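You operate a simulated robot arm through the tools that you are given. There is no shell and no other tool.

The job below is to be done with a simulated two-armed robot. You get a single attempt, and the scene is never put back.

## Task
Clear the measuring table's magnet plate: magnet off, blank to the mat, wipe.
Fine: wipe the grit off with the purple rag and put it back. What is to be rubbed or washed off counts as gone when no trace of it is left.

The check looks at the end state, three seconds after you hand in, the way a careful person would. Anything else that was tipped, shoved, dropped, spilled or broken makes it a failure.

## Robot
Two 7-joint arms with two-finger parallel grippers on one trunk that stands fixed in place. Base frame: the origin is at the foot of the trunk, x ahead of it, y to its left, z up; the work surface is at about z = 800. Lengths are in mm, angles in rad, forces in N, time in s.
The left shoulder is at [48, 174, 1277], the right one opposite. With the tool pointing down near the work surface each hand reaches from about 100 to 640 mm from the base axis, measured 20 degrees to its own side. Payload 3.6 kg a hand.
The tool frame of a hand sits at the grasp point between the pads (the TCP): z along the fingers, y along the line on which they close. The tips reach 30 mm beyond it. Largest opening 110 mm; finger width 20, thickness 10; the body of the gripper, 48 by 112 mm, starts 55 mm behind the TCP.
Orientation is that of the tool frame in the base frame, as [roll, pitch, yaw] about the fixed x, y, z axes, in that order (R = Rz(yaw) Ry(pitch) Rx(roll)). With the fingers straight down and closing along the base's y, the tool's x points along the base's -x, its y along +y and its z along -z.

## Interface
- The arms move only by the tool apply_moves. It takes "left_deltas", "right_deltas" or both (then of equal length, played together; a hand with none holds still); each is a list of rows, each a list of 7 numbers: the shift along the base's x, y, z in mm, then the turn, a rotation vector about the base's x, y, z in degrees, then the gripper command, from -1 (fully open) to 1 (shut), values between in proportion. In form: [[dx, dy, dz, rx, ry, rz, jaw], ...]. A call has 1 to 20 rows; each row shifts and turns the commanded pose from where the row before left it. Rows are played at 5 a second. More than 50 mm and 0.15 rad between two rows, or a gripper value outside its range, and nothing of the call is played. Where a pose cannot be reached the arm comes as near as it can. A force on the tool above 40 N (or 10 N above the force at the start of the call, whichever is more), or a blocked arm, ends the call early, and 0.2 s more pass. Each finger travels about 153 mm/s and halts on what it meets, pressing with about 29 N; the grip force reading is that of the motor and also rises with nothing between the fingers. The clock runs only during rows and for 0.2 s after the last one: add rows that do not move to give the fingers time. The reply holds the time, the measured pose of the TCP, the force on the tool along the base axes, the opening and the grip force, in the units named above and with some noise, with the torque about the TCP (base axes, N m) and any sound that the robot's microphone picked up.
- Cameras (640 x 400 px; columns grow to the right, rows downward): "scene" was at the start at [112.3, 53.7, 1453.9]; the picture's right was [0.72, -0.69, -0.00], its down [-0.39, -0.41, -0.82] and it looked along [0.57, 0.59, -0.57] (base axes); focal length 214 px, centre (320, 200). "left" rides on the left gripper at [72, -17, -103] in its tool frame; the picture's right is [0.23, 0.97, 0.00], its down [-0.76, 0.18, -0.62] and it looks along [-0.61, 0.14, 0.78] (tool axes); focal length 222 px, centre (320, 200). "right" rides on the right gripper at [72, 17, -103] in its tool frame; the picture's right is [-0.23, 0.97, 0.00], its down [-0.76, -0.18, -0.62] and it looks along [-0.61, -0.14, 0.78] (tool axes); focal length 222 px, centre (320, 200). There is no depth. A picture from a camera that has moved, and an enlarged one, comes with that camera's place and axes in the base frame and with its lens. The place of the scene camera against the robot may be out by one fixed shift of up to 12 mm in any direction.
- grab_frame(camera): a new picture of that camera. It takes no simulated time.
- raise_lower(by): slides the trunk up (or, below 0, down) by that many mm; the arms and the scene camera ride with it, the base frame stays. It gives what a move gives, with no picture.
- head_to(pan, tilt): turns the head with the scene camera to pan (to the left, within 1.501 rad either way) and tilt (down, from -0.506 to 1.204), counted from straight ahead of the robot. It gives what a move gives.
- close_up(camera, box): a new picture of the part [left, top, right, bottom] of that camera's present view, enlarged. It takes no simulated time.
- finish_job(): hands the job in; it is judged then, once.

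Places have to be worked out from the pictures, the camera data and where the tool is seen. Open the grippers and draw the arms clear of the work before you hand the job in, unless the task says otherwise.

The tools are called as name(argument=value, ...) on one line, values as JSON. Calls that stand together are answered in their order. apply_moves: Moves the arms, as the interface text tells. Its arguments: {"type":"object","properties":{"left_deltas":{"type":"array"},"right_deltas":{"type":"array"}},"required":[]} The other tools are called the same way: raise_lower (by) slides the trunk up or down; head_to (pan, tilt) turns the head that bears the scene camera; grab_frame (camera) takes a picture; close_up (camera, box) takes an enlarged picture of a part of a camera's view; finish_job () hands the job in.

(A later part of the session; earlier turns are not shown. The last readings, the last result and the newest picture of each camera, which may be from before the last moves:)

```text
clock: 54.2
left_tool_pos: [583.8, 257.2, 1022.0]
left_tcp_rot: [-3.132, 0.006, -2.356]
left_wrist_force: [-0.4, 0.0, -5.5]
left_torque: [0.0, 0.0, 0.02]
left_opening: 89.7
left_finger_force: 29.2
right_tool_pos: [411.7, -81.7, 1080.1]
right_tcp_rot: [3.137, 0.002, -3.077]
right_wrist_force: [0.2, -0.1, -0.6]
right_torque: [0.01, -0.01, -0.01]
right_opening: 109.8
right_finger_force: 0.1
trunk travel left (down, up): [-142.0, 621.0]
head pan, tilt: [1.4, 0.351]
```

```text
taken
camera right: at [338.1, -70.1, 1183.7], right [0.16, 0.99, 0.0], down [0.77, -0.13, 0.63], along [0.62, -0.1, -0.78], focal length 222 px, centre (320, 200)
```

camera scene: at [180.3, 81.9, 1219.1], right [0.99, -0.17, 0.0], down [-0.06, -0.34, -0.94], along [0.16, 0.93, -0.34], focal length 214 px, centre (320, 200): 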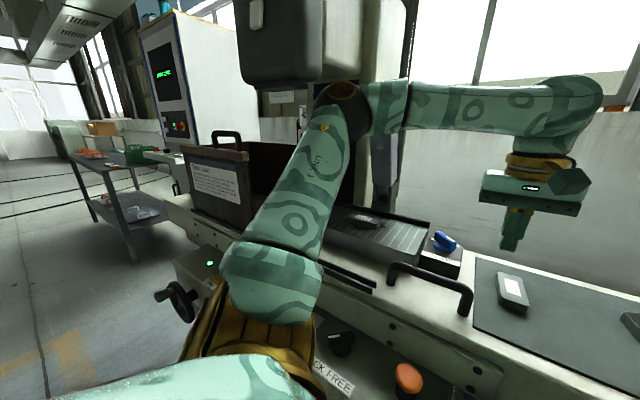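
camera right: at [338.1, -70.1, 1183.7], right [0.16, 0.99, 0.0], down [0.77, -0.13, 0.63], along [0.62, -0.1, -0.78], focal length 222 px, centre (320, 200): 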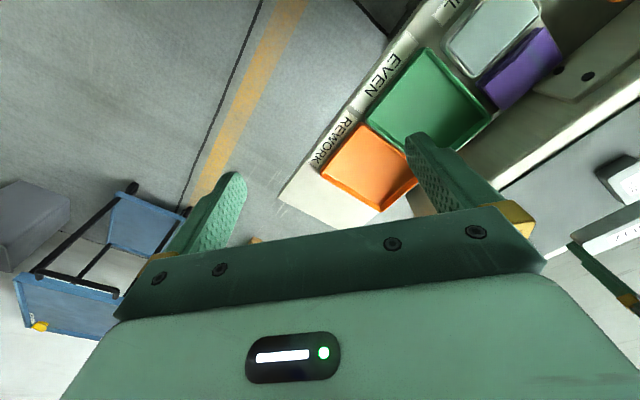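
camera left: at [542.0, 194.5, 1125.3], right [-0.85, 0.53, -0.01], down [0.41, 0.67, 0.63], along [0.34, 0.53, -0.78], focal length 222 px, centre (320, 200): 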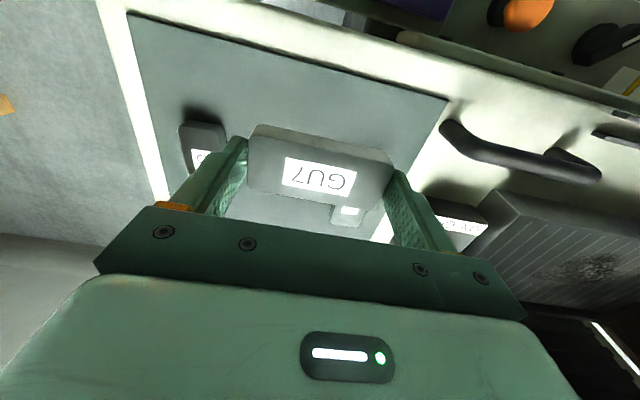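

Mat corners check out ([471.5, 308] and [671, 109]), so the blank is over a free patch with over 10 mm clearance to its neighbours. Descending gently to just above the mat.

apply_moves(left_deltas=[[0, 0, -1, 0, 0, 0, 1], [0, 0, -2, 0, 0, 0, 1], [0, 0, -3, 0, 0, 0, 1], [0, 0, -4, 0, 0, 0, 1], [0, 0, -5, 0, 0, 0, 1], [0, 0, -5.5, 0, 0, 0, 1], [0, 0, -5.5, 0, 0, 0, 1], [0, 0, -5.5, 0, 0, 0, 1], [0, 0, -5.5, 0, 0, 0, 1], [0, 0, -5.5, 0, 0, 0, 1], [0, 0, -5.5, 0, 0, 0, 1], [0, 0, -5.5, 0, 0, 0, 1], [0, 0, -5.5, 0, 0, 0, 1], [0, 0, -5.5, 0, 0, 0, 1], [0, 0, -5.5, 0, 0, 0, 1], [0, 0, -5, 0, 0, 0, 1], [0, 0, -4, 0, 0, 0, 1], [0, 0, -3, 0, 0, 0, 1], [0, 0, -2, 0, 0, 0, 1], [0, 0, -1, 0, 0, 0, 1]])

grab_frame(camera="left")

```text
clock: 58.4
left_tool_pos: [582.7, 256.4, 936.5]
left_tcp_rot: [-3.133, 0.007, -2.356]
left_wrist_force: [0.3, 0.4, -5.1]
left_torque: [-0.03, 0.02, 0.0]
left_opening: 89.8
left_finger_force: 28.8
right_tool_pos: [410.7, -81.8, 1080.7]
right_tcp_rot: [3.139, 0.004, -3.077]
right_wrist_force: [-0.6, 0.5, 0.0]
right_torque: [0.0, -0.01, -0.03]
right_opening: 110.0
right_finger_force: 0.0
trunk travel left (down, up): [-142.0, 621.0]
head pan, tilt: [1.4, 0.351]
```

```text
taken
camera left: at [541.6, 194.3, 1040.5], right [-0.85, 0.53, -0.01], down [0.41, 0.67, 0.63], along [0.34, 0.53, -0.78], focal length 222 px, centre (320, 200)
```

left: 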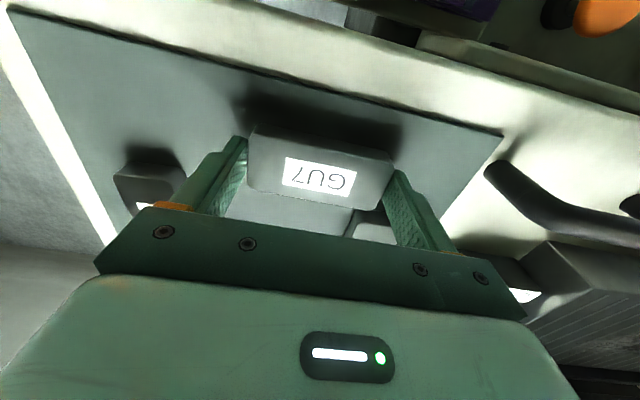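

Blank bottom should be about 6 mm above the mat. I'll lower in 1 mm steps and watch the weight unload.

apply_moves(left_deltas=[[0, 0, -1, 0, 0, 0, 1], [0, 0, -1, 0, 0, 0, 1], [0, 0, -1, 0, 0, 0, 1], [0, 0, -1, 0, 0, 0, 1], [0, 0, -1, 0, 0, 0, 1], [0, 0, 0, 0, 0, 0, 1]])

```text
clock: 59.8
left_tool_pos: [582.7, 256.0, 932.8]
left_tcp_rot: [-3.132, 0.009, -2.355]
left_wrist_force: [1.2, 1.5, 3.6]
left_torque: [0.2, 0.34, -0.15]
left_opening: 89.7
left_finger_force: 29.2
right_tool_pos: [410.7, -81.2, 1081.7]
right_tcp_rot: [3.138, 0.005, -3.076]
right_wrist_force: [-0.9, 1.0, 1.0]
right_torque: [-0.01, -0.04, 0.0]
right_opening: 109.9
right_finger_force: 0.0
trunk travel left (down, up): [-142.0, 621.0]
head pan, tilt: [1.4, 0.351]
```

The load has passed to the mat (+3.6 N). Releasing gently, then rising.

apply_moves(left_deltas=[[0, 0, -0.5, 0, 0, 0, 1], [0, 0, 0, 0, 0, 0, -0.6], [0, 0, 0, 0, 0, 0, -0.75], [0, 0, 0, 0, 0, 0, -0.9], [0, 0, 0, 0, 0, 0, -1], [0, 0, 0, 0, 0, 0, -1], [0, 0, 10, 0, 0, 0, -1], [0, 0, 20, 0, 0, 0, -1], [0, 0, 30, 0, 0, 0, -1], [0, 0, 30, 0, 0, 0, -1], [0, 0, 0, 0, 0, 0, -1]])

grab_frame(camera="left")

head_to(pan=0.9, tilt=0.5)

grab_frame(camera="scene")

```text
clock: 62.2
left_tool_pos: [582.3, 256.6, 1021.5]
left_tcp_rot: [-3.131, 0.007, -2.354]
left_wrist_force: [0.0, 0.1, 0.3]
left_torque: [0.0, 0.0, -0.01]
left_opening: 110.0
left_finger_force: 0.1
right_tool_pos: [411.0, -80.3, 1081.2]
right_tcp_rot: [3.138, 0.004, -3.076]
right_wrist_force: [0.1, -0.4, 0.0]
right_torque: [-0.01, 0.02, 0.02]
right_opening: 110.0
right_finger_force: 0.0
trunk travel left (down, up): [-142.0, 621.0]
head pan, tilt: [1.4, 0.351]
```

```text
taken
camera left: at [541.5, 194.4, 1125.0], right [-0.85, 0.53, -0.01], down [0.41, 0.67, 0.63], along [0.34, 0.53, -0.78], focal length 222 px, centre (320, 200)
```

left: 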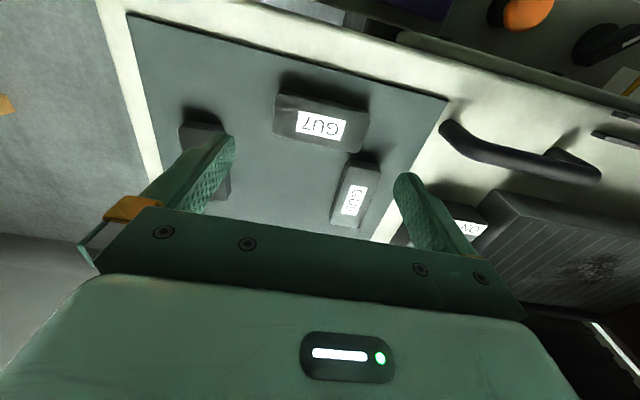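

```text
clock: 63.1
left_tool_pos: [581.9, 257.0, 1021.3]
left_tcp_rot: [-3.128, 0.005, -2.355]
left_wrist_force: [0.2, -0.2, -0.6]
left_torque: [0.01, -0.01, -0.02]
left_opening: 110.0
left_finger_force: 0.1
right_tool_pos: [410.5, -81.7, 1080.1]
right_tcp_rot: [3.138, 0.004, -3.077]
right_wrist_force: [0.1, 0.4, 0.7]
right_torque: [0.01, 0.03, 0.02]
right_opening: 109.9
right_finger_force: 0.2
trunk travel left (down, up): [-142.0, 621.0]
head pan, tilt: [0.901, 0.499]
```

```text
taken
camera scene: at [221.2, 61.2, 1205.3], right [0.78, -0.62, 0.0], down [-0.3, -0.38, -0.88], along [0.54, 0.69, -0.48], focal length 214 px, centre (320, 200)
```

scene: 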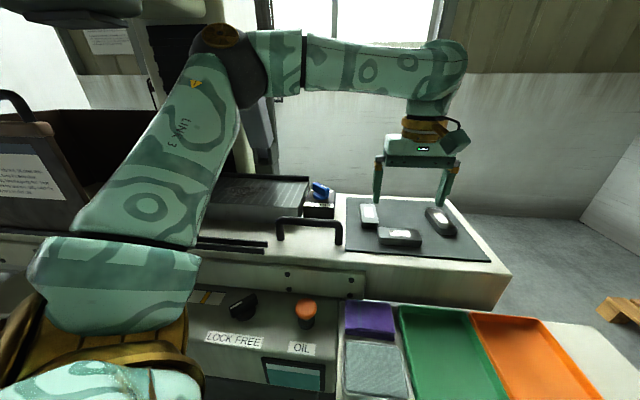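

GU7 now lies on the mat with the others untouched. Next is the rag near [439, 211, ~812]; I'll bring the left camera over it to see its shape and the gaps around it.

apply_moves(left_deltas=[[-28, -8, 0, 0, 0, 0, -1], [-28, -8, 0, 0, 0, 0, -1], [-28, -8, -10, 0, 0, 0, -1], [-28, -8, -20, 0, 0, 0, -1], [-28, -8, -20, 0, 0, 0, -1], [0, 0, 0, 0, 0, 0, -1]])

grab_frame(camera="left")

close_up(camera="scene", box=[320, 280, 440, 400])

```text
clock: 64.5
left_tool_pos: [441.3, 216.0, 970.8]
left_tcp_rot: [-3.129, 0.008, -2.356]
left_wrist_force: [0.3, 0.0, -0.1]
left_torque: [-0.03, 0.0, 0.02]
left_opening: 110.2
left_finger_force: 0.1
right_tool_pos: [411.6, -80.2, 1081.2]
right_tcp_rot: [3.14, 0.004, -3.078]
right_wrist_force: [0.6, -0.5, 0.0]
right_torque: [-0.01, 0.03, 0.01]
right_opening: 110.1
right_finger_force: 0.1
trunk travel left (down, up): [-142.0, 621.0]
head pan, tilt: [0.901, 0.499]
```

```text
taken
camera left: at [400.7, 154.7, 1075.7], right [-0.85, 0.53, -0.01], down [0.41, 0.67, 0.63], along [0.34, 0.53, -0.78], focal length 222 px, centre (320, 200)
```

left: 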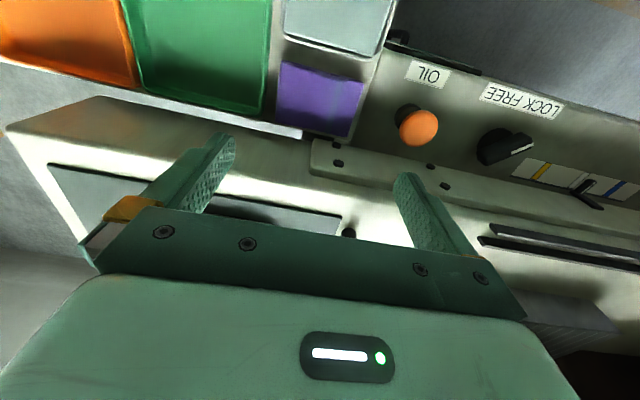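

```text
3.33 times, centred on (380, 340) of scene
camera zoom: at [221.4, 61.2, 1205.3], right [0.78, -0.62, 0.0], down [-0.3, -0.38, -0.88], along [0.54, 0.69, -0.48], focal length 715 px, centre (120, -267)
```

zoom: 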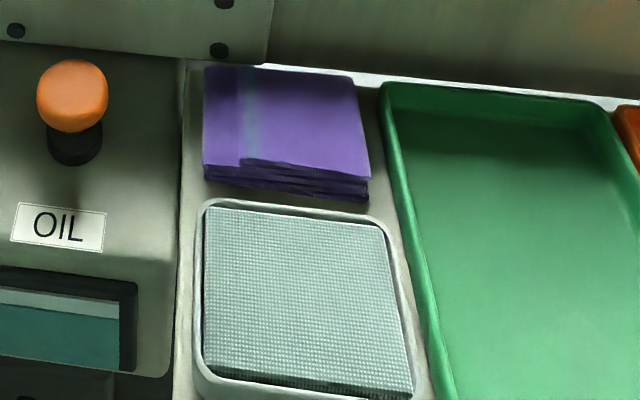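

The rag is a folded stack about 88×58 mm and maybe 25 mm thick, centred near [441, 213], squeezed between the OIL panel, the oil pad, the green tray and the table face. I'll zoom in to judge the gaps and heights.

close_up(camera="left", box=[230, 30, 430, 160])

close_up(camera="right", box=[440, 0, 620, 130])

close_up(camera="scene", box=[335, 285, 405, 345])

```text
3.08 times, centred on (330, 95) of left
camera zoom: at [400.7, 154.7, 1075.7], right [-0.85, 0.53, -0.01], down [0.41, 0.67, 0.63], along [0.34, 0.53, -0.78], focal length 684 px, centre (289, 523)
```

zoom: 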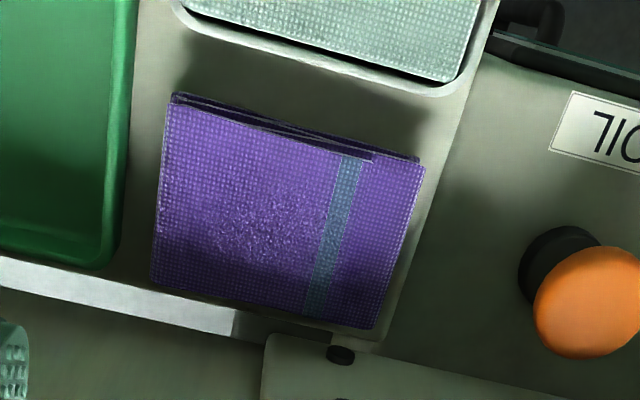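

```text
3.08 times, centred on (530, 65) of right
camera zoom: at [337.8, -70.2, 1183.8], right [0.16, 0.99, 0.0], down [0.77, -0.13, 0.63], along [0.62, -0.1, -0.78], focal length 684 px, centre (-326, 615)
```

zoom: 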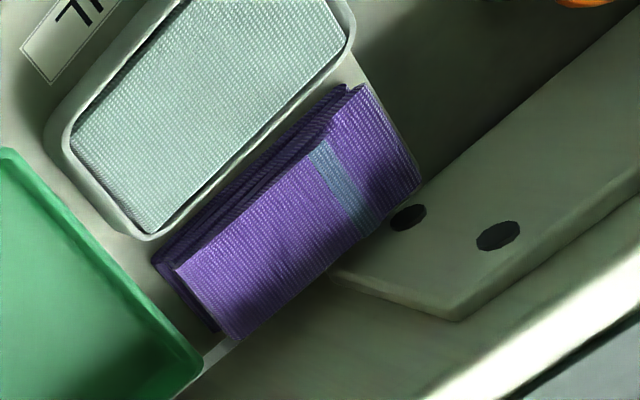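

```text
6.67 times, centred on (370, 315) of scene
camera zoom: at [221.4, 61.2, 1205.3], right [0.78, -0.62, 0.0], down [-0.3, -0.38, -0.88], along [0.54, 0.69, -0.48], focal length 1430 px, centre (-13, -567)
```

zoom: 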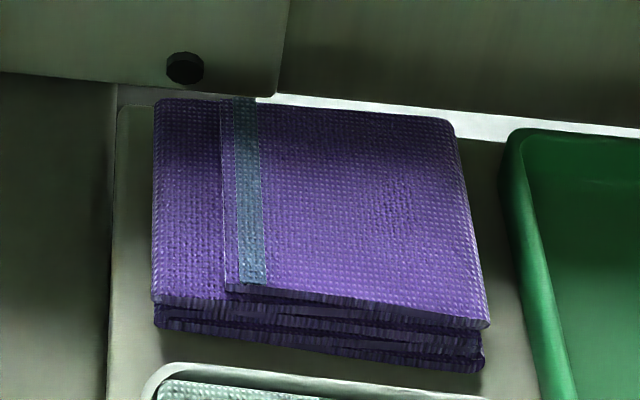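

The rag is a thick folded stack with roughly 10 mm free on the left, 14 mm to the green tray on the right, and the table apron right behind it, so a lateral grip is the one that fits. I need exact heights and gaps, so I'll take a second view from about 80 mm to the right.

apply_moves(left_deltas=[[25, -25, -5, 0, 0, 0, -1], [25, -25, -5, 0, 0, 0, -1], [15, -15, -5, 0, 0, 0, -1], [0, 0, 0, 0, 0, 0, -1]])

grab_frame(camera="left")

close_up(camera="left", box=[330, 20, 550, 170])

```text
clock: 65.5
left_tool_pos: [507.3, 150.7, 956.5]
left_tcp_rot: [-3.131, 0.008, -2.357]
left_wrist_force: [-0.4, 0.4, 0.5]
left_torque: [0.04, 0.02, 0.0]
left_opening: 110.0
left_finger_force: 0.1
right_tool_pos: [411.2, -81.5, 1081.5]
right_tcp_rot: [3.138, 0.006, -3.077]
right_wrist_force: [0.1, -0.6, -0.6]
right_torque: [0.01, 0.01, 0.01]
right_opening: 109.9
right_finger_force: 0.2
trunk travel left (down, up): [-142.0, 621.0]
head pan, tilt: [0.901, 0.499]
```

```text
taken
camera left: at [465.7, 88.8, 1060.8], right [-0.85, 0.53, -0.01], down [0.4, 0.67, 0.63], along [0.34, 0.53, -0.78], focal length 222 px, centre (320, 200)
```

left: 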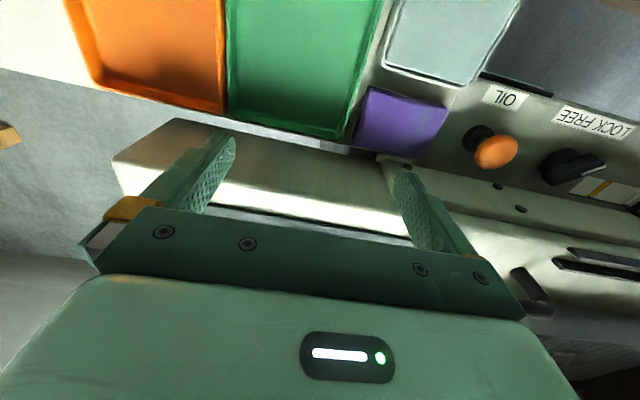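

```text
2.67 times, centred on (440, 95) of left
camera zoom: at [465.7, 88.8, 1060.8], right [-0.85, 0.53, -0.01], down [0.4, 0.67, 0.63], along [0.34, 0.53, -0.78], focal length 592 px, centre (0, 480)
```

zoom: 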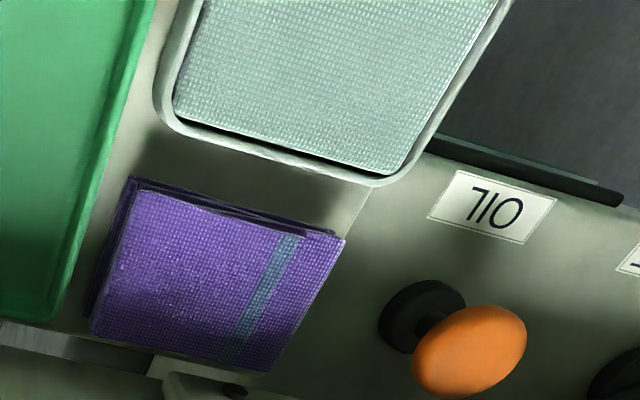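

Tray rim left edge is at about L≈104 and z≈824 while the rag's right edge is L≈91 (in table coordinates), leaving a slot of about 13 mm for a 10 mm finger. I'll place the camera straight above that slot for a precise measurement.

apply_moves(left_deltas=[[2, 28, 0, 0, 0, 0, -1], [2, 29, 0, 0, 0, 0, -1], [3, 29, 0, 0, 0, 0, -1], [0, 0, 0, 0, 0, 0, -1]])

grab_frame(camera="left")

close_up(camera="left", box=[250, 0, 450, 110])

```text
clock: 66.5
left_tool_pos: [514.6, 238.5, 956.0]
left_tcp_rot: [-3.132, 0.007, -2.357]
left_wrist_force: [0.2, -0.8, 0.6]
left_torque: [0.0, 0.03, 0.0]
left_opening: 109.9
left_finger_force: 0.1
right_tool_pos: [411.5, -80.1, 1080.5]
right_tcp_rot: [3.138, 0.005, -3.076]
right_wrist_force: [-0.3, -0.4, -0.2]
right_torque: [0.0, 0.0, 0.01]
right_opening: 109.6
right_finger_force: 0.2
trunk travel left (down, up): [-142.0, 621.0]
head pan, tilt: [0.901, 0.499]
```

```text
taken
camera left: at [473.6, 175.0, 1060.1], right [-0.85, 0.53, -0.01], down [0.4, 0.67, 0.63], along [0.34, 0.53, -0.78], focal length 222 px, centre (320, 200)
```

left: 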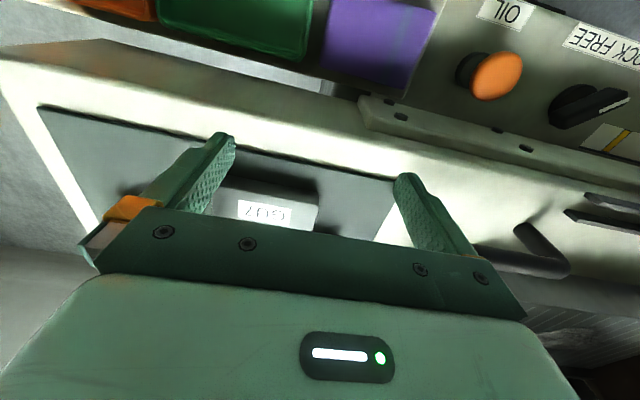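

```text
3.20 times, centred on (350, 55) of left
camera zoom: at [473.6, 175.0, 1060.1], right [-0.85, 0.53, -0.01], down [0.4, 0.67, 0.63], along [0.34, 0.53, -0.78], focal length 711 px, centre (224, 664)
```

zoom: 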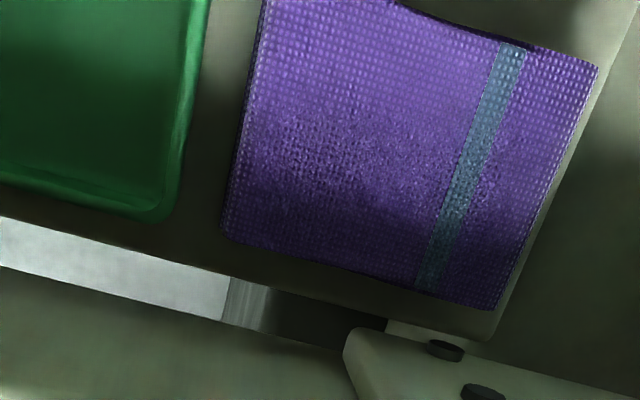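

Seen from straight above, the slot between rag and tray is about 13.5 mm wide, and the rag's left side is free. I'll set the opening to 104 mm, move over the rag at [441, 219.6] and stop with the tips just above the tray rim to check the finger against the slot.

apply_moves(left_deltas=[[-24, -6, 0, 0, 0, 0, -0.89], [-25, -6.5, 0, 0, 0, 0, -0.89], [-24.5, -6.4, 0, 0, 0, 0, -0.89], [0, 0, -30, 0, 0, 0, -0.89], [0, 0, -30, 0, 0, 0, -0.89], [0, 0, -25, 0, 0, 0, -0.89], [0, 0, -8, 0, 0, 0, -0.89], [0, 0, 0, 0, 0, 0, -0.89]])

grab_frame(camera="left")

close_up(camera="left", box=[180, 60, 460, 230])

```text
clock: 68.3
left_tool_pos: [441.9, 219.3, 863.5]
left_tcp_rot: [-3.131, 0.008, -2.357]
left_wrist_force: [0.1, 0.2, 0.7]
left_torque: [0.0, -0.01, 0.01]
left_opening: 104.2
left_finger_force: 0.1
right_tool_pos: [410.5, -82.1, 1081.0]
right_tcp_rot: [3.139, 0.004, -3.077]
right_wrist_force: [-0.1, -0.4, 0.0]
right_torque: [-0.01, -0.04, 0.03]
right_opening: 110.0
right_finger_force: 0.0
trunk travel left (down, up): [-142.0, 621.0]
head pan, tilt: [0.901, 0.499]
```

```text
taken
camera left: at [399.7, 156.4, 967.4], right [-0.85, 0.53, -0.01], down [0.41, 0.67, 0.63], along [0.34, 0.53, -0.78], focal length 222 px, centre (320, 200)
```

left: 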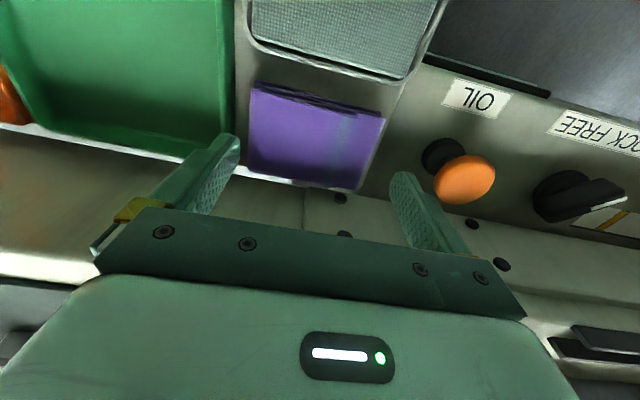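

```text
2.29 times, centred on (320, 145) of left
camera zoom: at [399.7, 156.4, 967.4], right [-0.85, 0.53, -0.01], down [0.41, 0.67, 0.63], along [0.34, 0.53, -0.78], focal length 508 px, centre (320, 326)
```

zoom: 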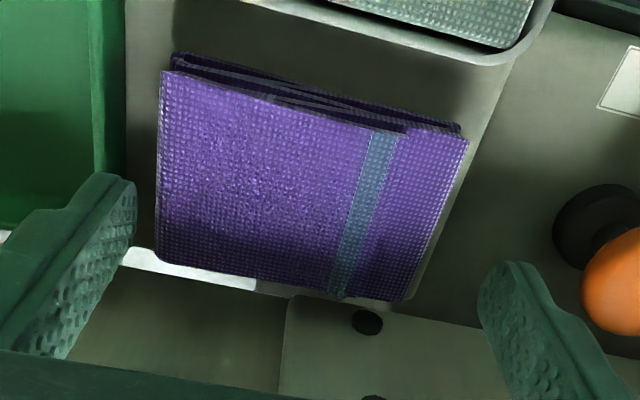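

The right fingertip lines up with the slot (inner face L≈93.9, outer ≈103.9, slot 91.5–105). I'll shift half a millimetre left and descend carefully in small steps, watching for any touch.

apply_moves(left_deltas=[[-0.5, 0.5, -3, 0, 0, 0, -0.89], [0, 0, -4, 0, 0, 0, -0.89], [0, 0, -4, 0, 0, 0, -0.89], [0, 0, -4, 0, 0, 0, -0.89], [0, 0, 0, 0, 0, 0, -0.89]])

close_up(camera="left", box=[180, 60, 460, 230])

```text
clock: 69.3
left_tool_pos: [442.5, 215.1, 854.0]
left_tcp_rot: [-3.116, 0.014, -2.357]
left_wrist_force: [-0.1, -5.6, 19.9]
left_torque: [-0.94, -0.63, -0.24]
left_opening: 105.7
left_finger_force: 2.2
right_tool_pos: [411.1, -81.6, 1080.7]
right_tcp_rot: [3.138, 0.006, -3.079]
right_wrist_force: [0.1, -0.6, -0.2]
right_torque: [0.0, 0.0, 0.0]
right_opening: 110.2
right_finger_force: 0.1
trunk travel left (down, up): [-142.0, 621.0]
head pan, tilt: [0.901, 0.499]
stopped in row 5 (left hand): the force on the tool passed its limit at 43 N (the readings are from after the stop); the commanded pose is now the measured one
```

```text
2.29 times, centred on (320, 145) of left
camera zoom: at [400.6, 154.1, 957.2], right [-0.85, 0.53, -0.03], down [0.4, 0.67, 0.63], along [0.35, 0.52, -0.78], focal length 508 px, centre (320, 326)
```

zoom: 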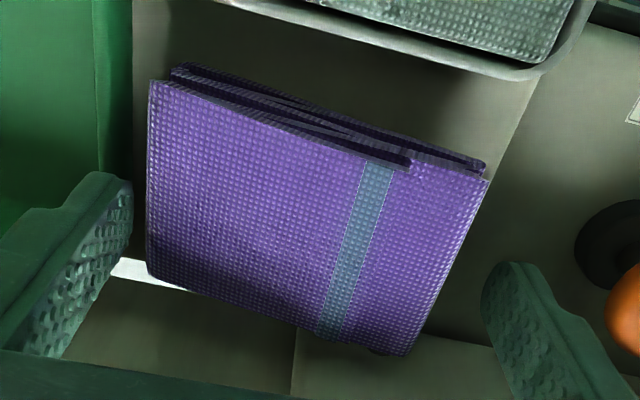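

The right finger met something at tip height ~824 (torque points to the right finger, likely the tray rim). I'll back straight up and check that the tray and rag have not moved.

apply_moves(left_deltas=[[0, 0, 6, 0, 0, 0, -0.89], [0, 0, 20, 0, 0, 0, -0.89], [0, 0, 30, 0, 0, 0, -0.89], [0, 0, 30, 0, 0, 0, -0.89], [0, 0, 0, 0, 0, 0, -0.89]])

grab_frame(camera="left")

close_up(camera="scene", box=[320, 280, 440, 400])

```text
clock: 70.5
left_tool_pos: [443.9, 217.3, 937.4]
left_tcp_rot: [-3.123, 0.011, -2.355]
left_wrist_force: [-0.3, -0.1, -0.8]
left_torque: [0.0, 0.01, -0.04]
left_opening: 103.7
left_finger_force: 0.0
right_tool_pos: [413.3, -81.5, 1080.5]
right_tcp_rot: [3.137, 0.003, -3.078]
right_wrist_force: [0.0, -0.6, 1.1]
right_torque: [-0.02, 0.0, -0.01]
right_opening: 110.4
right_finger_force: 0.0
trunk travel left (down, up): [-142.0, 621.0]
head pan, tilt: [0.901, 0.499]
```

```text
taken
camera left: at [401.1, 155.1, 1040.7], right [-0.85, 0.53, -0.02], down [0.4, 0.67, 0.63], along [0.35, 0.53, -0.78], focal length 222 px, centre (320, 200)
```

left: 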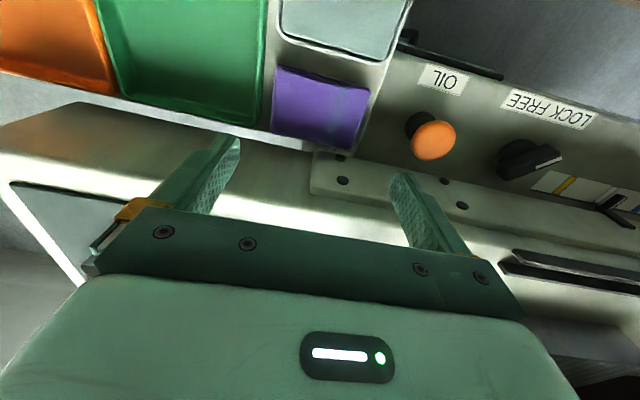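

```text
3.33 times, centred on (380, 340) of scene
camera zoom: at [221.4, 61.2, 1205.2], right [0.78, -0.62, 0.0], down [-0.3, -0.38, -0.88], along [0.54, 0.69, -0.48], focal length 715 px, centre (120, -267)
```

zoom: 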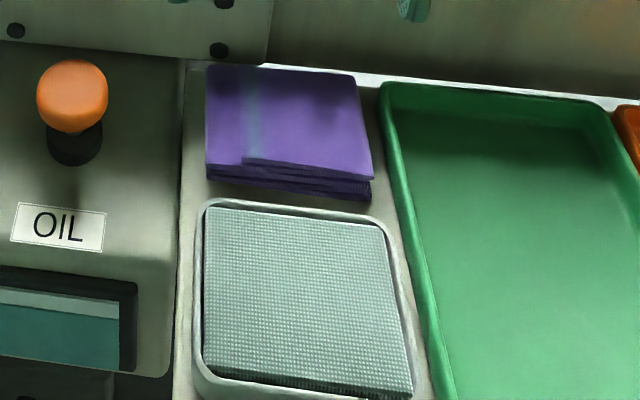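

The tray is unmoved; the rag edge was what I touched (it shifted only about 1.5 mm), so its top is near z 824. Gaps in front (16 mm) and behind (20 mm) the rag are roomier, so I'll level the hand and turn it 90° to close along the depth direction instead.

apply_moves(left_deltas=[[0, 0, 20, 0.3, 1.2, 0, -0.5], [0, 0, 15, 0, 0, 8, -0.5], [0, 0, 0, 0, 0, 8.2, -0.5], [0, 0, 0, 0, 0, 8.2, -0.5], [0, 0, 0, 0, 0, 8.2, -0.5], [0, 0, 0, 0, 0, 8.2, -0.5], [0, 0, 0, 0, 0, 8.2, -0.5], [0, 0, 0, 0, 0, 8.2, -0.5], [0, 0, 0, 0, 0, 8.2, -0.5], [0, 0, 0, 0, 0, 8.2, -0.5], [0, 0, 0, 0, 0, 8.2, -0.5], [0, 0, 0, 0, 0, 8, -0.5], [0, 0, 0, 0, 0, 0, -0.5]])

grab_frame(camera="left")

grab_frame(camera="scene")

```text
clock: 73.0
left_tool_pos: [445.9, 295.0, 970.7]
left_tcp_rot: [3.135, -0.036, -0.955]
left_wrist_force: [9.2, -17.7, 0.2]
left_torque: [-0.61, -0.29, -0.98]
left_opening: 81.4
left_finger_force: 0.1
left hand out of reach, approached as far as the arm can: row 9, 10, 11, 12
right_tool_pos: [411.3, -80.6, 1080.9]
right_tcp_rot: [3.14, 0.004, -3.077]
right_wrist_force: [0.1, 0.9, 0.2]
right_torque: [-0.05, 0.0, 0.0]
right_opening: 110.2
right_finger_force: 0.1
trunk travel left (down, up): [-142.0, 621.0]
head pan, tilt: [0.901, 0.499]
stopped in row 12 (left hand): the force on the tool passed its limit at 67 N (the readings are from after the stop); the commanded pose is now the measured one
```

```text
taken
camera left: at [499.2, 250.0, 1077.3], right [-0.66, -0.75, 0.01], down [-0.59, 0.54, 0.6], along [-0.45, 0.39, -0.8], focal length 222 px, centre (320, 200)
```

left: 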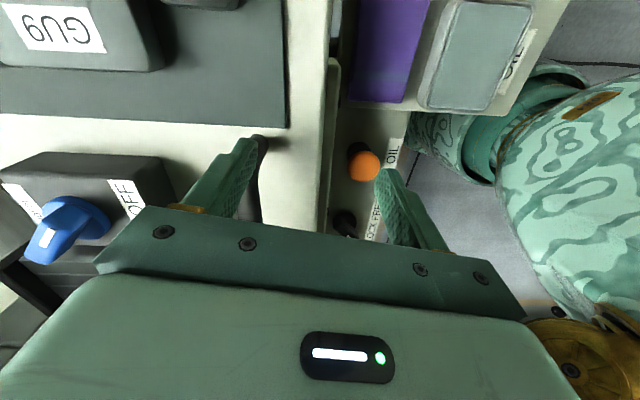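

```text
taken
camera scene: at [221.8, 60.5, 1205.2], right [0.78, -0.62, 0.0], down [-0.3, -0.37, -0.88], along [0.55, 0.69, -0.48], focal length 214 px, centre (320, 200)
```

scene: 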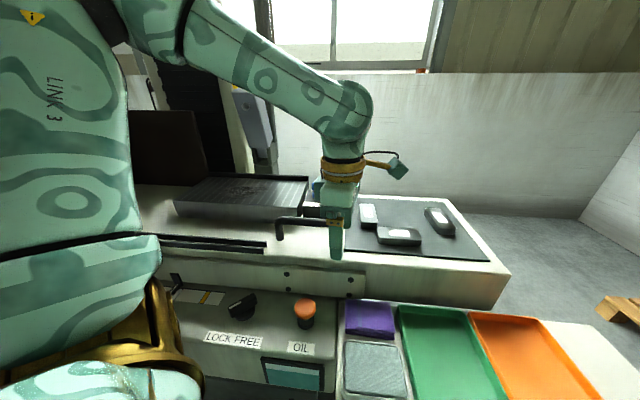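

The wrist reaches its limit near +110° of turn, and the hand drifted until a finger met the table's black handle. I'll move straight back away from it and undo part of the rotation.

apply_moves(left_deltas=[[4, -12, 3, 0, 0, 0, -0.5], [2, -18, 5, 0, 0, 0, -0.5], [0, -20, 5, 0, 0, -5, -0.5], [0, -20, 0, 0, 0, -5, -0.5], [0, 0, 0, 0, 0, 0, -0.5]])

grab_frame(camera="left")

grab_frame(camera="scene")

```text
clock: 74.2
left_tool_pos: [447.7, 252.5, 979.1]
left_tcp_rot: [3.137, -0.032, -1.129]
left_wrist_force: [0.1, -0.5, -0.4]
left_torque: [-0.04, 0.02, 0.01]
left_opening: 82.5
left_finger_force: 0.1
left hand out of reach, approached as far as the arm can: row 1, 2
right_tool_pos: [411.2, -81.2, 1081.8]
right_tcp_rot: [3.137, 0.006, -3.078]
right_wrist_force: [0.8, -0.1, -0.4]
right_torque: [0.01, -0.01, 0.05]
right_opening: 110.0
right_finger_force: 0.0
trunk travel left (down, up): [-142.0, 621.0]
head pan, tilt: [0.901, 0.499]
```

```text
taken
camera left: at [493.6, 198.7, 1085.5], right [-0.78, -0.62, 0.01], down [-0.49, 0.63, 0.6], along [-0.38, 0.46, -0.8], focal length 222 px, centre (320, 200)
```

left: 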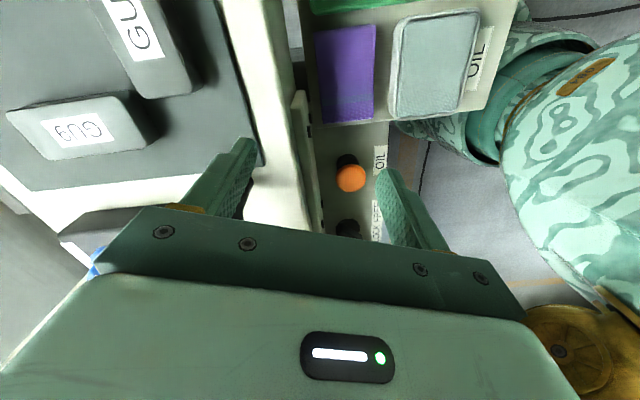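

```text
taken
camera scene: at [221.0, 61.3, 1205.4], right [0.78, -0.62, 0.0], down [-0.3, -0.38, -0.88], along [0.54, 0.69, -0.48], focal length 214 px, centre (320, 200)
```

scene: 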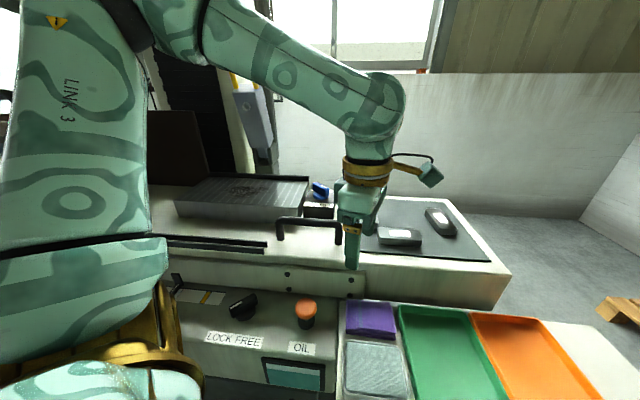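

Both the handle and the mat blanks look undisturbed. The left wrist can't reach the 135° turn, but the right hand's natural range includes it, so the plan is: right hand shifts the rag a little to the left to widen the slot, then the left hand takes it. First I move the left hand up and away.

apply_moves(left_deltas=[[0, 0, 25, 1.77, 0.54, -6, -0.5], [5, 15, 15, 0, 0, -8, -0.5], [5, 25, 10, 0, 0, -8, -0.5], [10, 35, 0, 0, 0, -8, -0.5], [10, 35, 0, 0, 0, -8, -0.5], [10, 35, 0, 0, 0, -8, -0.5], [10, 35, 0, 0, 0, -8, -0.5], [0, 0, 0, 0, 0, 0, -0.5]])

grab_frame(camera="scene")

grab_frame(camera="right")

```text
clock: 76.0
left_tool_pos: [498.9, 433.6, 1029.0]
left_tcp_rot: [3.137, 0.002, -2.071]
left_wrist_force: [0.3, 0.7, -1.0]
left_torque: [-0.02, -0.03, -0.01]
left_opening: 82.4
left_finger_force: 0.0
right_tool_pos: [410.7, -81.2, 1081.2]
right_tcp_rot: [3.139, 0.003, -3.076]
right_wrist_force: [-0.1, 0.4, -0.5]
right_torque: [-0.01, -0.02, 0.02]
right_opening: 110.1
right_finger_force: 0.2
trunk travel left (down, up): [-142.0, 621.0]
head pan, tilt: [0.901, 0.499]
```

```text
taken
camera scene: at [221.0, 61.0, 1205.4], right [0.78, -0.62, 0.0], down [-0.3, -0.38, -0.88], along [0.54, 0.69, -0.48], focal length 214 px, centre (320, 200)
```

scene: 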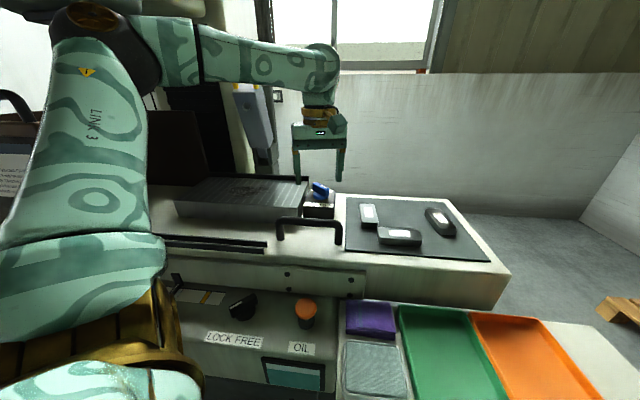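

```text
taken
camera right: at [337.2, -70.2, 1183.9], right [0.16, 0.99, 0.0], down [0.77, -0.13, 0.63], along [0.62, -0.1, -0.78], focal length 222 px, centre (320, 200)
```

right: 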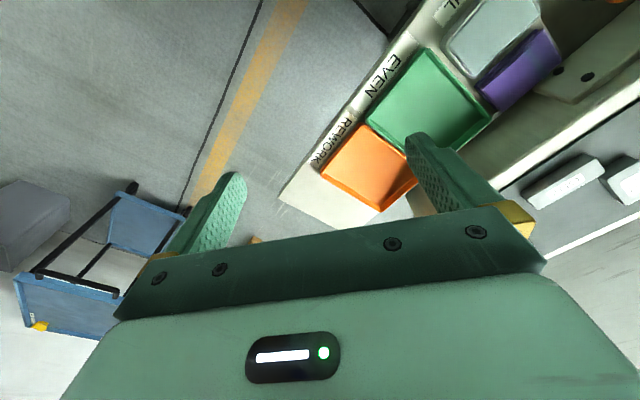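

The left hand is parked clear. Now I bring the right hand over the rag while turning it −48° so it closes along the depth direction.

apply_moves(right_deltas=[[4, 36, -10, 0, 0, -6, -1], [4, 36, -10, 0, 0, -6, -1], [4, 36, -10, 0, 0, -6, -1], [4, 36, -10, 0, 0, -6, -1], [4, 36, -10, 0, 0, -6, -1], [4, 36, -10, 0, 0, -6, -1], [4, 36, -10, 0, 0, -6, -1], [2, 36, -10, 0, 0, -6, -1], [0, 0, 0, 0, 0, -0.7, -1]])

grab_frame(camera="right")

grab_frame(camera="scene")

```text
clock: 78.0
left_tool_pos: [499.1, 433.7, 1028.2]
left_tcp_rot: [3.14, 0.0, -2.071]
left_wrist_force: [0.7, -0.3, -0.3]
left_torque: [-0.01, -0.02, -0.02]
left_opening: 82.6
left_finger_force: 0.1
right_tool_pos: [439.4, 183.8, 1007.5]
right_tcp_rot: [3.141, 0.006, 2.427]
right_wrist_force: [0.1, -0.5, 0.1]
right_torque: [-0.04, -0.03, 0.01]
right_opening: 110.0
right_finger_force: 0.1
right hand out of reach, approached as far as the arm can: row 8
trunk travel left (down, up): [-142.0, 621.0]
head pan, tilt: [0.901, 0.499]
```

```text
taken
camera right: at [395.5, 243.6, 1110.4], right [0.81, 0.59, 0.0], down [0.46, -0.63, 0.63], along [0.37, -0.51, -0.78], focal length 222 px, centre (320, 200)
```

right: 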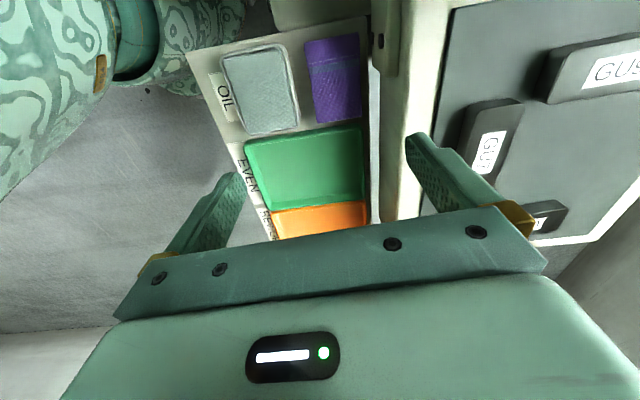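

```text
taken
camera scene: at [221.1, 61.8, 1205.3], right [0.78, -0.62, 0.0], down [-0.3, -0.38, -0.88], along [0.54, 0.69, -0.48], focal length 214 px, centre (320, 200)
```

scene: 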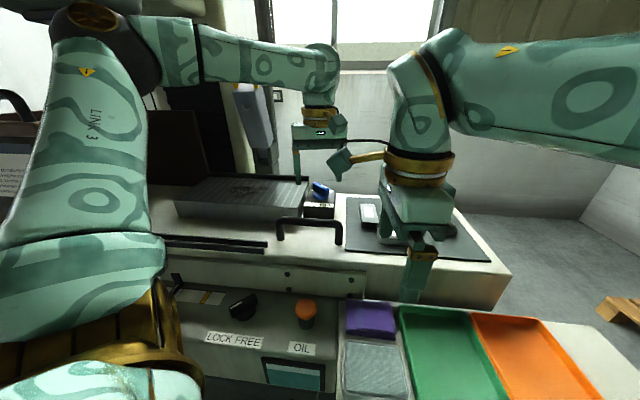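

The right hand is almost aligned (−41°, the rag needs about −44°) and its own view puts the rag centre near [438, 212]. I'll zoom in for exact edges.

close_up(camera="right", box=[240, 10, 420, 150])

```text
2.86 times, centred on (330, 80) of right
camera zoom: at [395.5, 243.6, 1110.4], right [0.81, 0.59, 0.0], down [0.46, -0.63, 0.63], along [0.37, -0.51, -0.78], focal length 635 px, centre (291, 543)
```

zoom: 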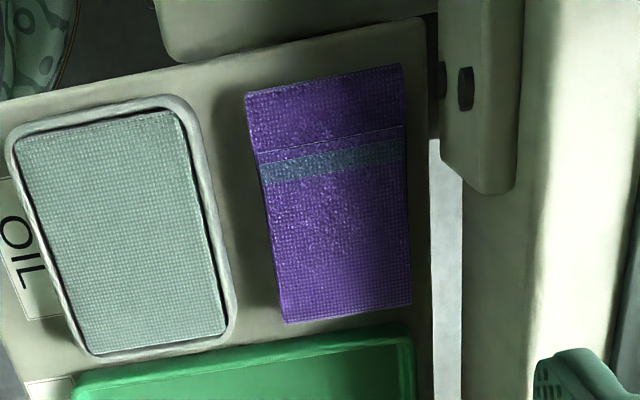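

The rag centre is [442.7, 209.7], with front and rear gaps of 16 and 21 mm. I'll lower the right hand first and then shift over the grip point [446, 208], opening about 64 mm, checking reach as I go.

apply_moves(right_deltas=[[0, 0, -25, 0, 0, 0, -0.17], [0, 0, -25, 0, 0, 0, -0.17], [3, 8, -10, 0, 0, 0, -0.17], [3.9, 8, 0, 0, 0, 0, -0.17], [0, 7.9, 0, 0, 0, 0, -0.17], [0, 0, 0, 0, 0, 0, -0.17]])

grab_frame(camera="right")

```text
clock: 79.4
left_tool_pos: [499.3, 434.1, 1028.4]
left_tcp_rot: [3.137, 0.001, -2.069]
left_wrist_force: [0.1, 0.5, 0.7]
left_torque: [-0.02, 0.02, 0.0]
left_opening: 82.4
left_finger_force: 0.1
right_tool_pos: [442.2, 192.0, 947.8]
right_tcp_rot: [3.142, 0.006, 2.425]
right_wrist_force: [1.3, -0.3, -0.4]
right_torque: [-0.02, 0.01, -0.02]
right_opening: 64.7
right_finger_force: 0.0
right hand out of reach, approached as far as the arm can: row 4, 5
trunk travel left (down, up): [-142.0, 621.0]
head pan, tilt: [0.901, 0.499]
```

```text
taken
camera right: at [398.4, 251.1, 1050.7], right [0.81, 0.59, 0.0], down [0.46, -0.63, 0.63], along [0.37, -0.51, -0.78], focal length 222 px, centre (320, 200)
```

right: 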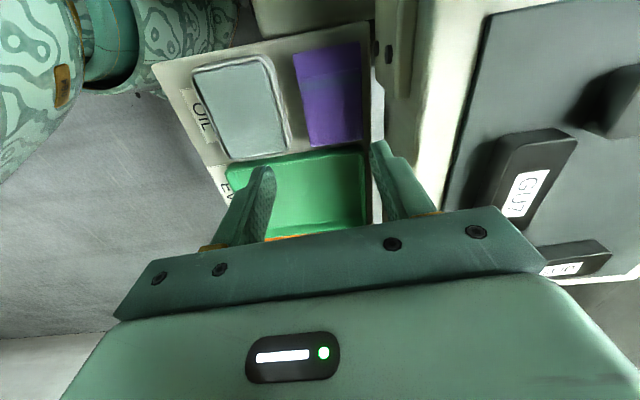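

The right wrist runs out a few degrees short here. Raising the trunk moves the shoulders up and back, which should relax both wrists, so I'll raise it by 120 mm (hands ride up clear of everything).

raise_lower(by=120)

apply_moves(right_deltas=[[0, 0, -30, 0, 0, -2, -0.17], [0, 0, -30, 0, 0, -2.3, -0.17], [2, 6, -20, 0, 0, 0, -0.17], [2, 6, 0, 0, 0, 0, -0.17], [0, 0, 0, 0, 0, 0, -0.17]])

grab_frame(camera="right")

grab_frame(camera="scene")

```text
clock: 80.9
left_tool_pos: [500.7, 433.1, 1146.7]
left_tcp_rot: [3.139, 0.0, -2.069]
left_wrist_force: [0.0, -0.2, -0.2]
left_torque: [-0.01, 0.02, -0.01]
left_opening: 82.7
left_finger_force: 0.1
right_tool_pos: [419.5, 190.2, 1098.6]
right_tcp_rot: [3.082, 0.071, 2.425]
right_wrist_force: [-0.3, 0.2, -0.8]
right_torque: [-0.01, 0.02, 0.01]
right_opening: 64.2
right_finger_force: 0.0
trunk travel left (down, up): [-262.0, 501.0]
head pan, tilt: [0.901, 0.499]
```

```text
clock: 82.1
left_tool_pos: [499.5, 433.2, 1149.0]
left_tcp_rot: [3.137, 0.001, -2.069]
left_wrist_force: [-0.5, 0.6, 0.0]
left_torque: [0.0, 0.03, 0.06]
left_opening: 82.6
left_finger_force: 0.0
right_tool_pos: [422.3, 194.3, 1017.7]
right_tcp_rot: [3.077, 0.07, 2.349]
right_wrist_force: [0.0, -0.1, -0.3]
right_torque: [0.02, 0.02, 0.02]
right_opening: 64.6
right_finger_force: 0.0
right hand out of reach, approached as far as the arm can: row 3, 4
trunk travel left (down, up): [-262.0, 501.0]
head pan, tilt: [0.901, 0.499]
```

```text
taken
camera right: at [374.3, 257.0, 1117.4], right [0.85, 0.52, 0.08], down [0.35, -0.66, 0.66], along [0.4, -0.54, -0.74], focal length 222 px, centre (320, 200)
```

right: 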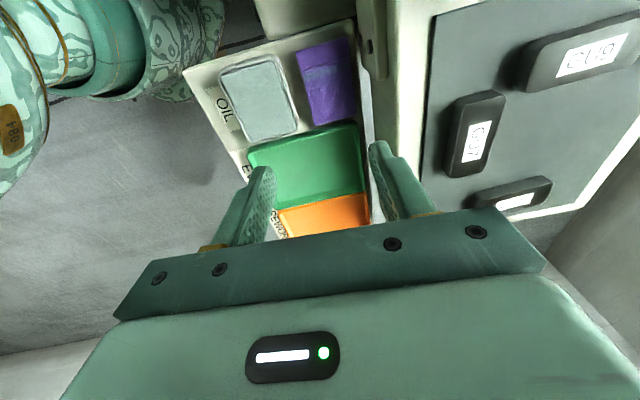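

```text
taken
camera scene: at [157.1, 61.5, 1330.7], right [0.78, -0.62, 0.0], down [-0.3, -0.38, -0.88], along [0.54, 0.69, -0.48], focal length 214 px, centre (320, 200)
```

scene: 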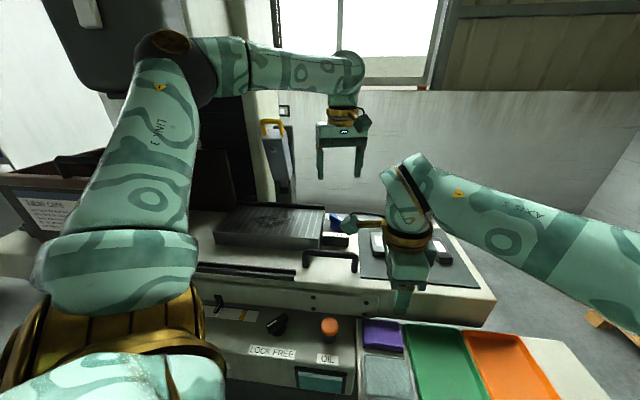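

The right arm is also limited there, so I'll withdraw it and level it out. With the trunk now higher I'll test whether the left wrist gets more turn over the rag instead.

apply_moves(right_deltas=[[0, -20, 10, 0, 0, 4, -1], [0, -30, 10, 0.1, 2.7, 5, -1], [0, -36, 5, 0.15, 2.7, 6, -1], [0, -36, 5, 0, 0, 6, -1], [0, -36, 5, 0, 0, 6, -1], [0, -36, 0, 0, 0, 6, -1], [0, -36, 0, 0, 0, 6, -1], [0, -36, 0, 0, 0, 6, -1], [0, 0, 0, 0, 0, 0, -1]])

apply_moves(left_deltas=[[-5, -28, -12, 0, 0, 6, -0.5], [-7, -32, -15, 0, 0, 6, -0.5], [-7, -32, -20, 0, 0, 6, -0.5], [-8, -32, -25, 0, 0, 6, -0.5], [-8, -32, -30, 0, 0, 6, -0.5], [-8, -32, -20, 0, 0, 6, -0.5], [-7, -30, -15, 0, 0, 6, -0.5], [0, 0, 0, 0, 0, 0, -0.5]])

grab_frame(camera="scene")

```text
clock: 84.1
left_tool_pos: [498.5, 434.2, 1148.3]
left_tcp_rot: [3.14, 0.0, -2.07]
left_wrist_force: [0.8, 0.9, -1.1]
left_torque: [-0.01, 0.0, -0.01]
left_opening: 82.6
left_finger_force: 0.0
right_tool_pos: [423.2, -72.2, 1054.7]
right_tcp_rot: [3.131, -0.006, 3.138]
right_wrist_force: [-0.3, 0.8, 0.6]
right_torque: [0.01, -0.02, -0.05]
right_opening: 109.9
right_finger_force: 0.0
trunk travel left (down, up): [-262.0, 501.0]
head pan, tilt: [0.901, 0.499]
```

```text
clock: 85.9
left_tool_pos: [450.3, 218.9, 1011.0]
left_tcp_rot: [3.136, -0.005, -1.34]
left_wrist_force: [0.1, -0.6, 0.9]
left_torque: [-0.01, 0.0, 0.0]
left_opening: 82.4
left_finger_force: 0.1
left hand out of reach, approached as far as the arm can: row 7
right_tool_pos: [423.3, -72.5, 1054.8]
right_tcp_rot: [3.131, -0.008, 3.136]
right_wrist_force: [1.0, -0.6, -0.7]
right_torque: [0.02, 0.0, -0.01]
right_opening: 110.1
right_finger_force: 0.1
trunk travel left (down, up): [-262.0, 501.0]
head pan, tilt: [0.901, 0.499]
```

```text
taken
camera scene: at [156.5, 61.3, 1330.8], right [0.78, -0.62, 0.0], down [-0.3, -0.38, -0.88], along [0.54, 0.69, -0.48], focal length 214 px, centre (320, 200)
```

scene: 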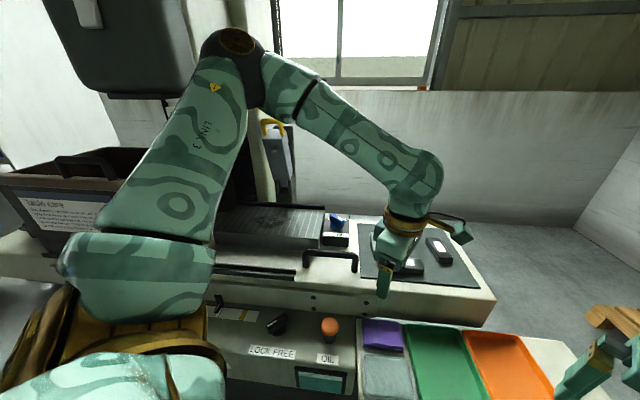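

The left wrist still stops near 103° here. New plan: the earlier touch showed the rag slides when pressed from above, so I'll press lightly on its top with closed fingers and drag it about 12 mm to the left, then grip it laterally. First turn the hand back to 45°, raise it, and lower the trunk again.

apply_moves(left_deltas=[[-3, -3, 15, 0, 0, -8, -0.5], [-3, -3, 15, 0, 0, -8, 0.3], [-2, -2, 15, 0, 0, -8.3, 1], [-2, -2, 15, 0, 0, -8.3, 1], [0, 0, 5, 0, 0, -8.3, 1], [0, 0, 5, 0, 0, -8.3, 1], [0, 0, 5, 0, 0, -8.3, 1], [0, 0, 0, 0, 0, 0, 1]])

raise_lower(by=-120)

grab_frame(camera="left")

```text
clock: 87.7
left_tool_pos: [440.8, 208.8, 1086.4]
left_tcp_rot: [3.139, 0.003, -2.343]
left_wrist_force: [0.0, -0.6, 0.4]
left_torque: [-0.01, 0.03, -0.02]
left_opening: 0.1
left_finger_force: 28.6
right_tool_pos: [423.1, -72.2, 1054.0]
right_tcp_rot: [3.131, -0.007, 3.136]
right_wrist_force: [-0.4, 1.1, 0.8]
right_torque: [-0.02, -0.03, 0.02]
right_opening: 110.2
right_finger_force: 0.1
trunk travel left (down, up): [-262.0, 501.0]
head pan, tilt: [0.901, 0.499]
```

```text
clock: 89.2
left_tool_pos: [439.4, 208.1, 968.6]
left_tcp_rot: [3.139, 0.002, -2.341]
left_wrist_force: [0.0, 0.0, 0.3]
left_torque: [0.0, 0.01, 0.02]
left_opening: 0.0
left_finger_force: 28.7
right_tool_pos: [421.1, -73.6, 935.0]
right_tcp_rot: [3.131, -0.005, 3.135]
right_wrist_force: [0.2, -0.7, -0.1]
right_torque: [-0.04, -0.02, -0.05]
right_opening: 110.2
right_finger_force: 0.1
trunk travel left (down, up): [-142.0, 621.0]
head pan, tilt: [0.901, 0.499]
```

```text
taken
camera left: at [400.4, 145.0, 1071.8], right [-0.86, 0.51, 0.0], down [0.4, 0.67, 0.62], along [0.32, 0.54, -0.78], focal length 222 px, centre (320, 200)
```

left: 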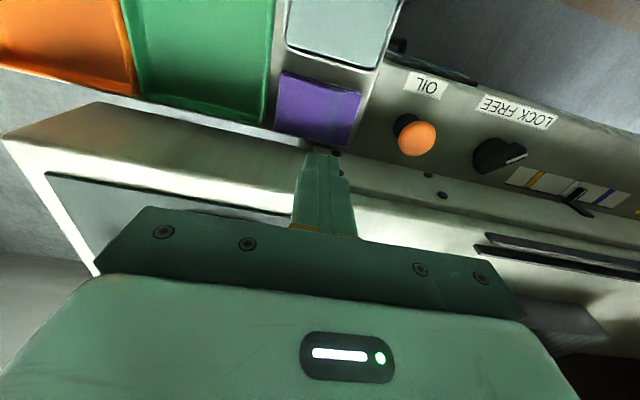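

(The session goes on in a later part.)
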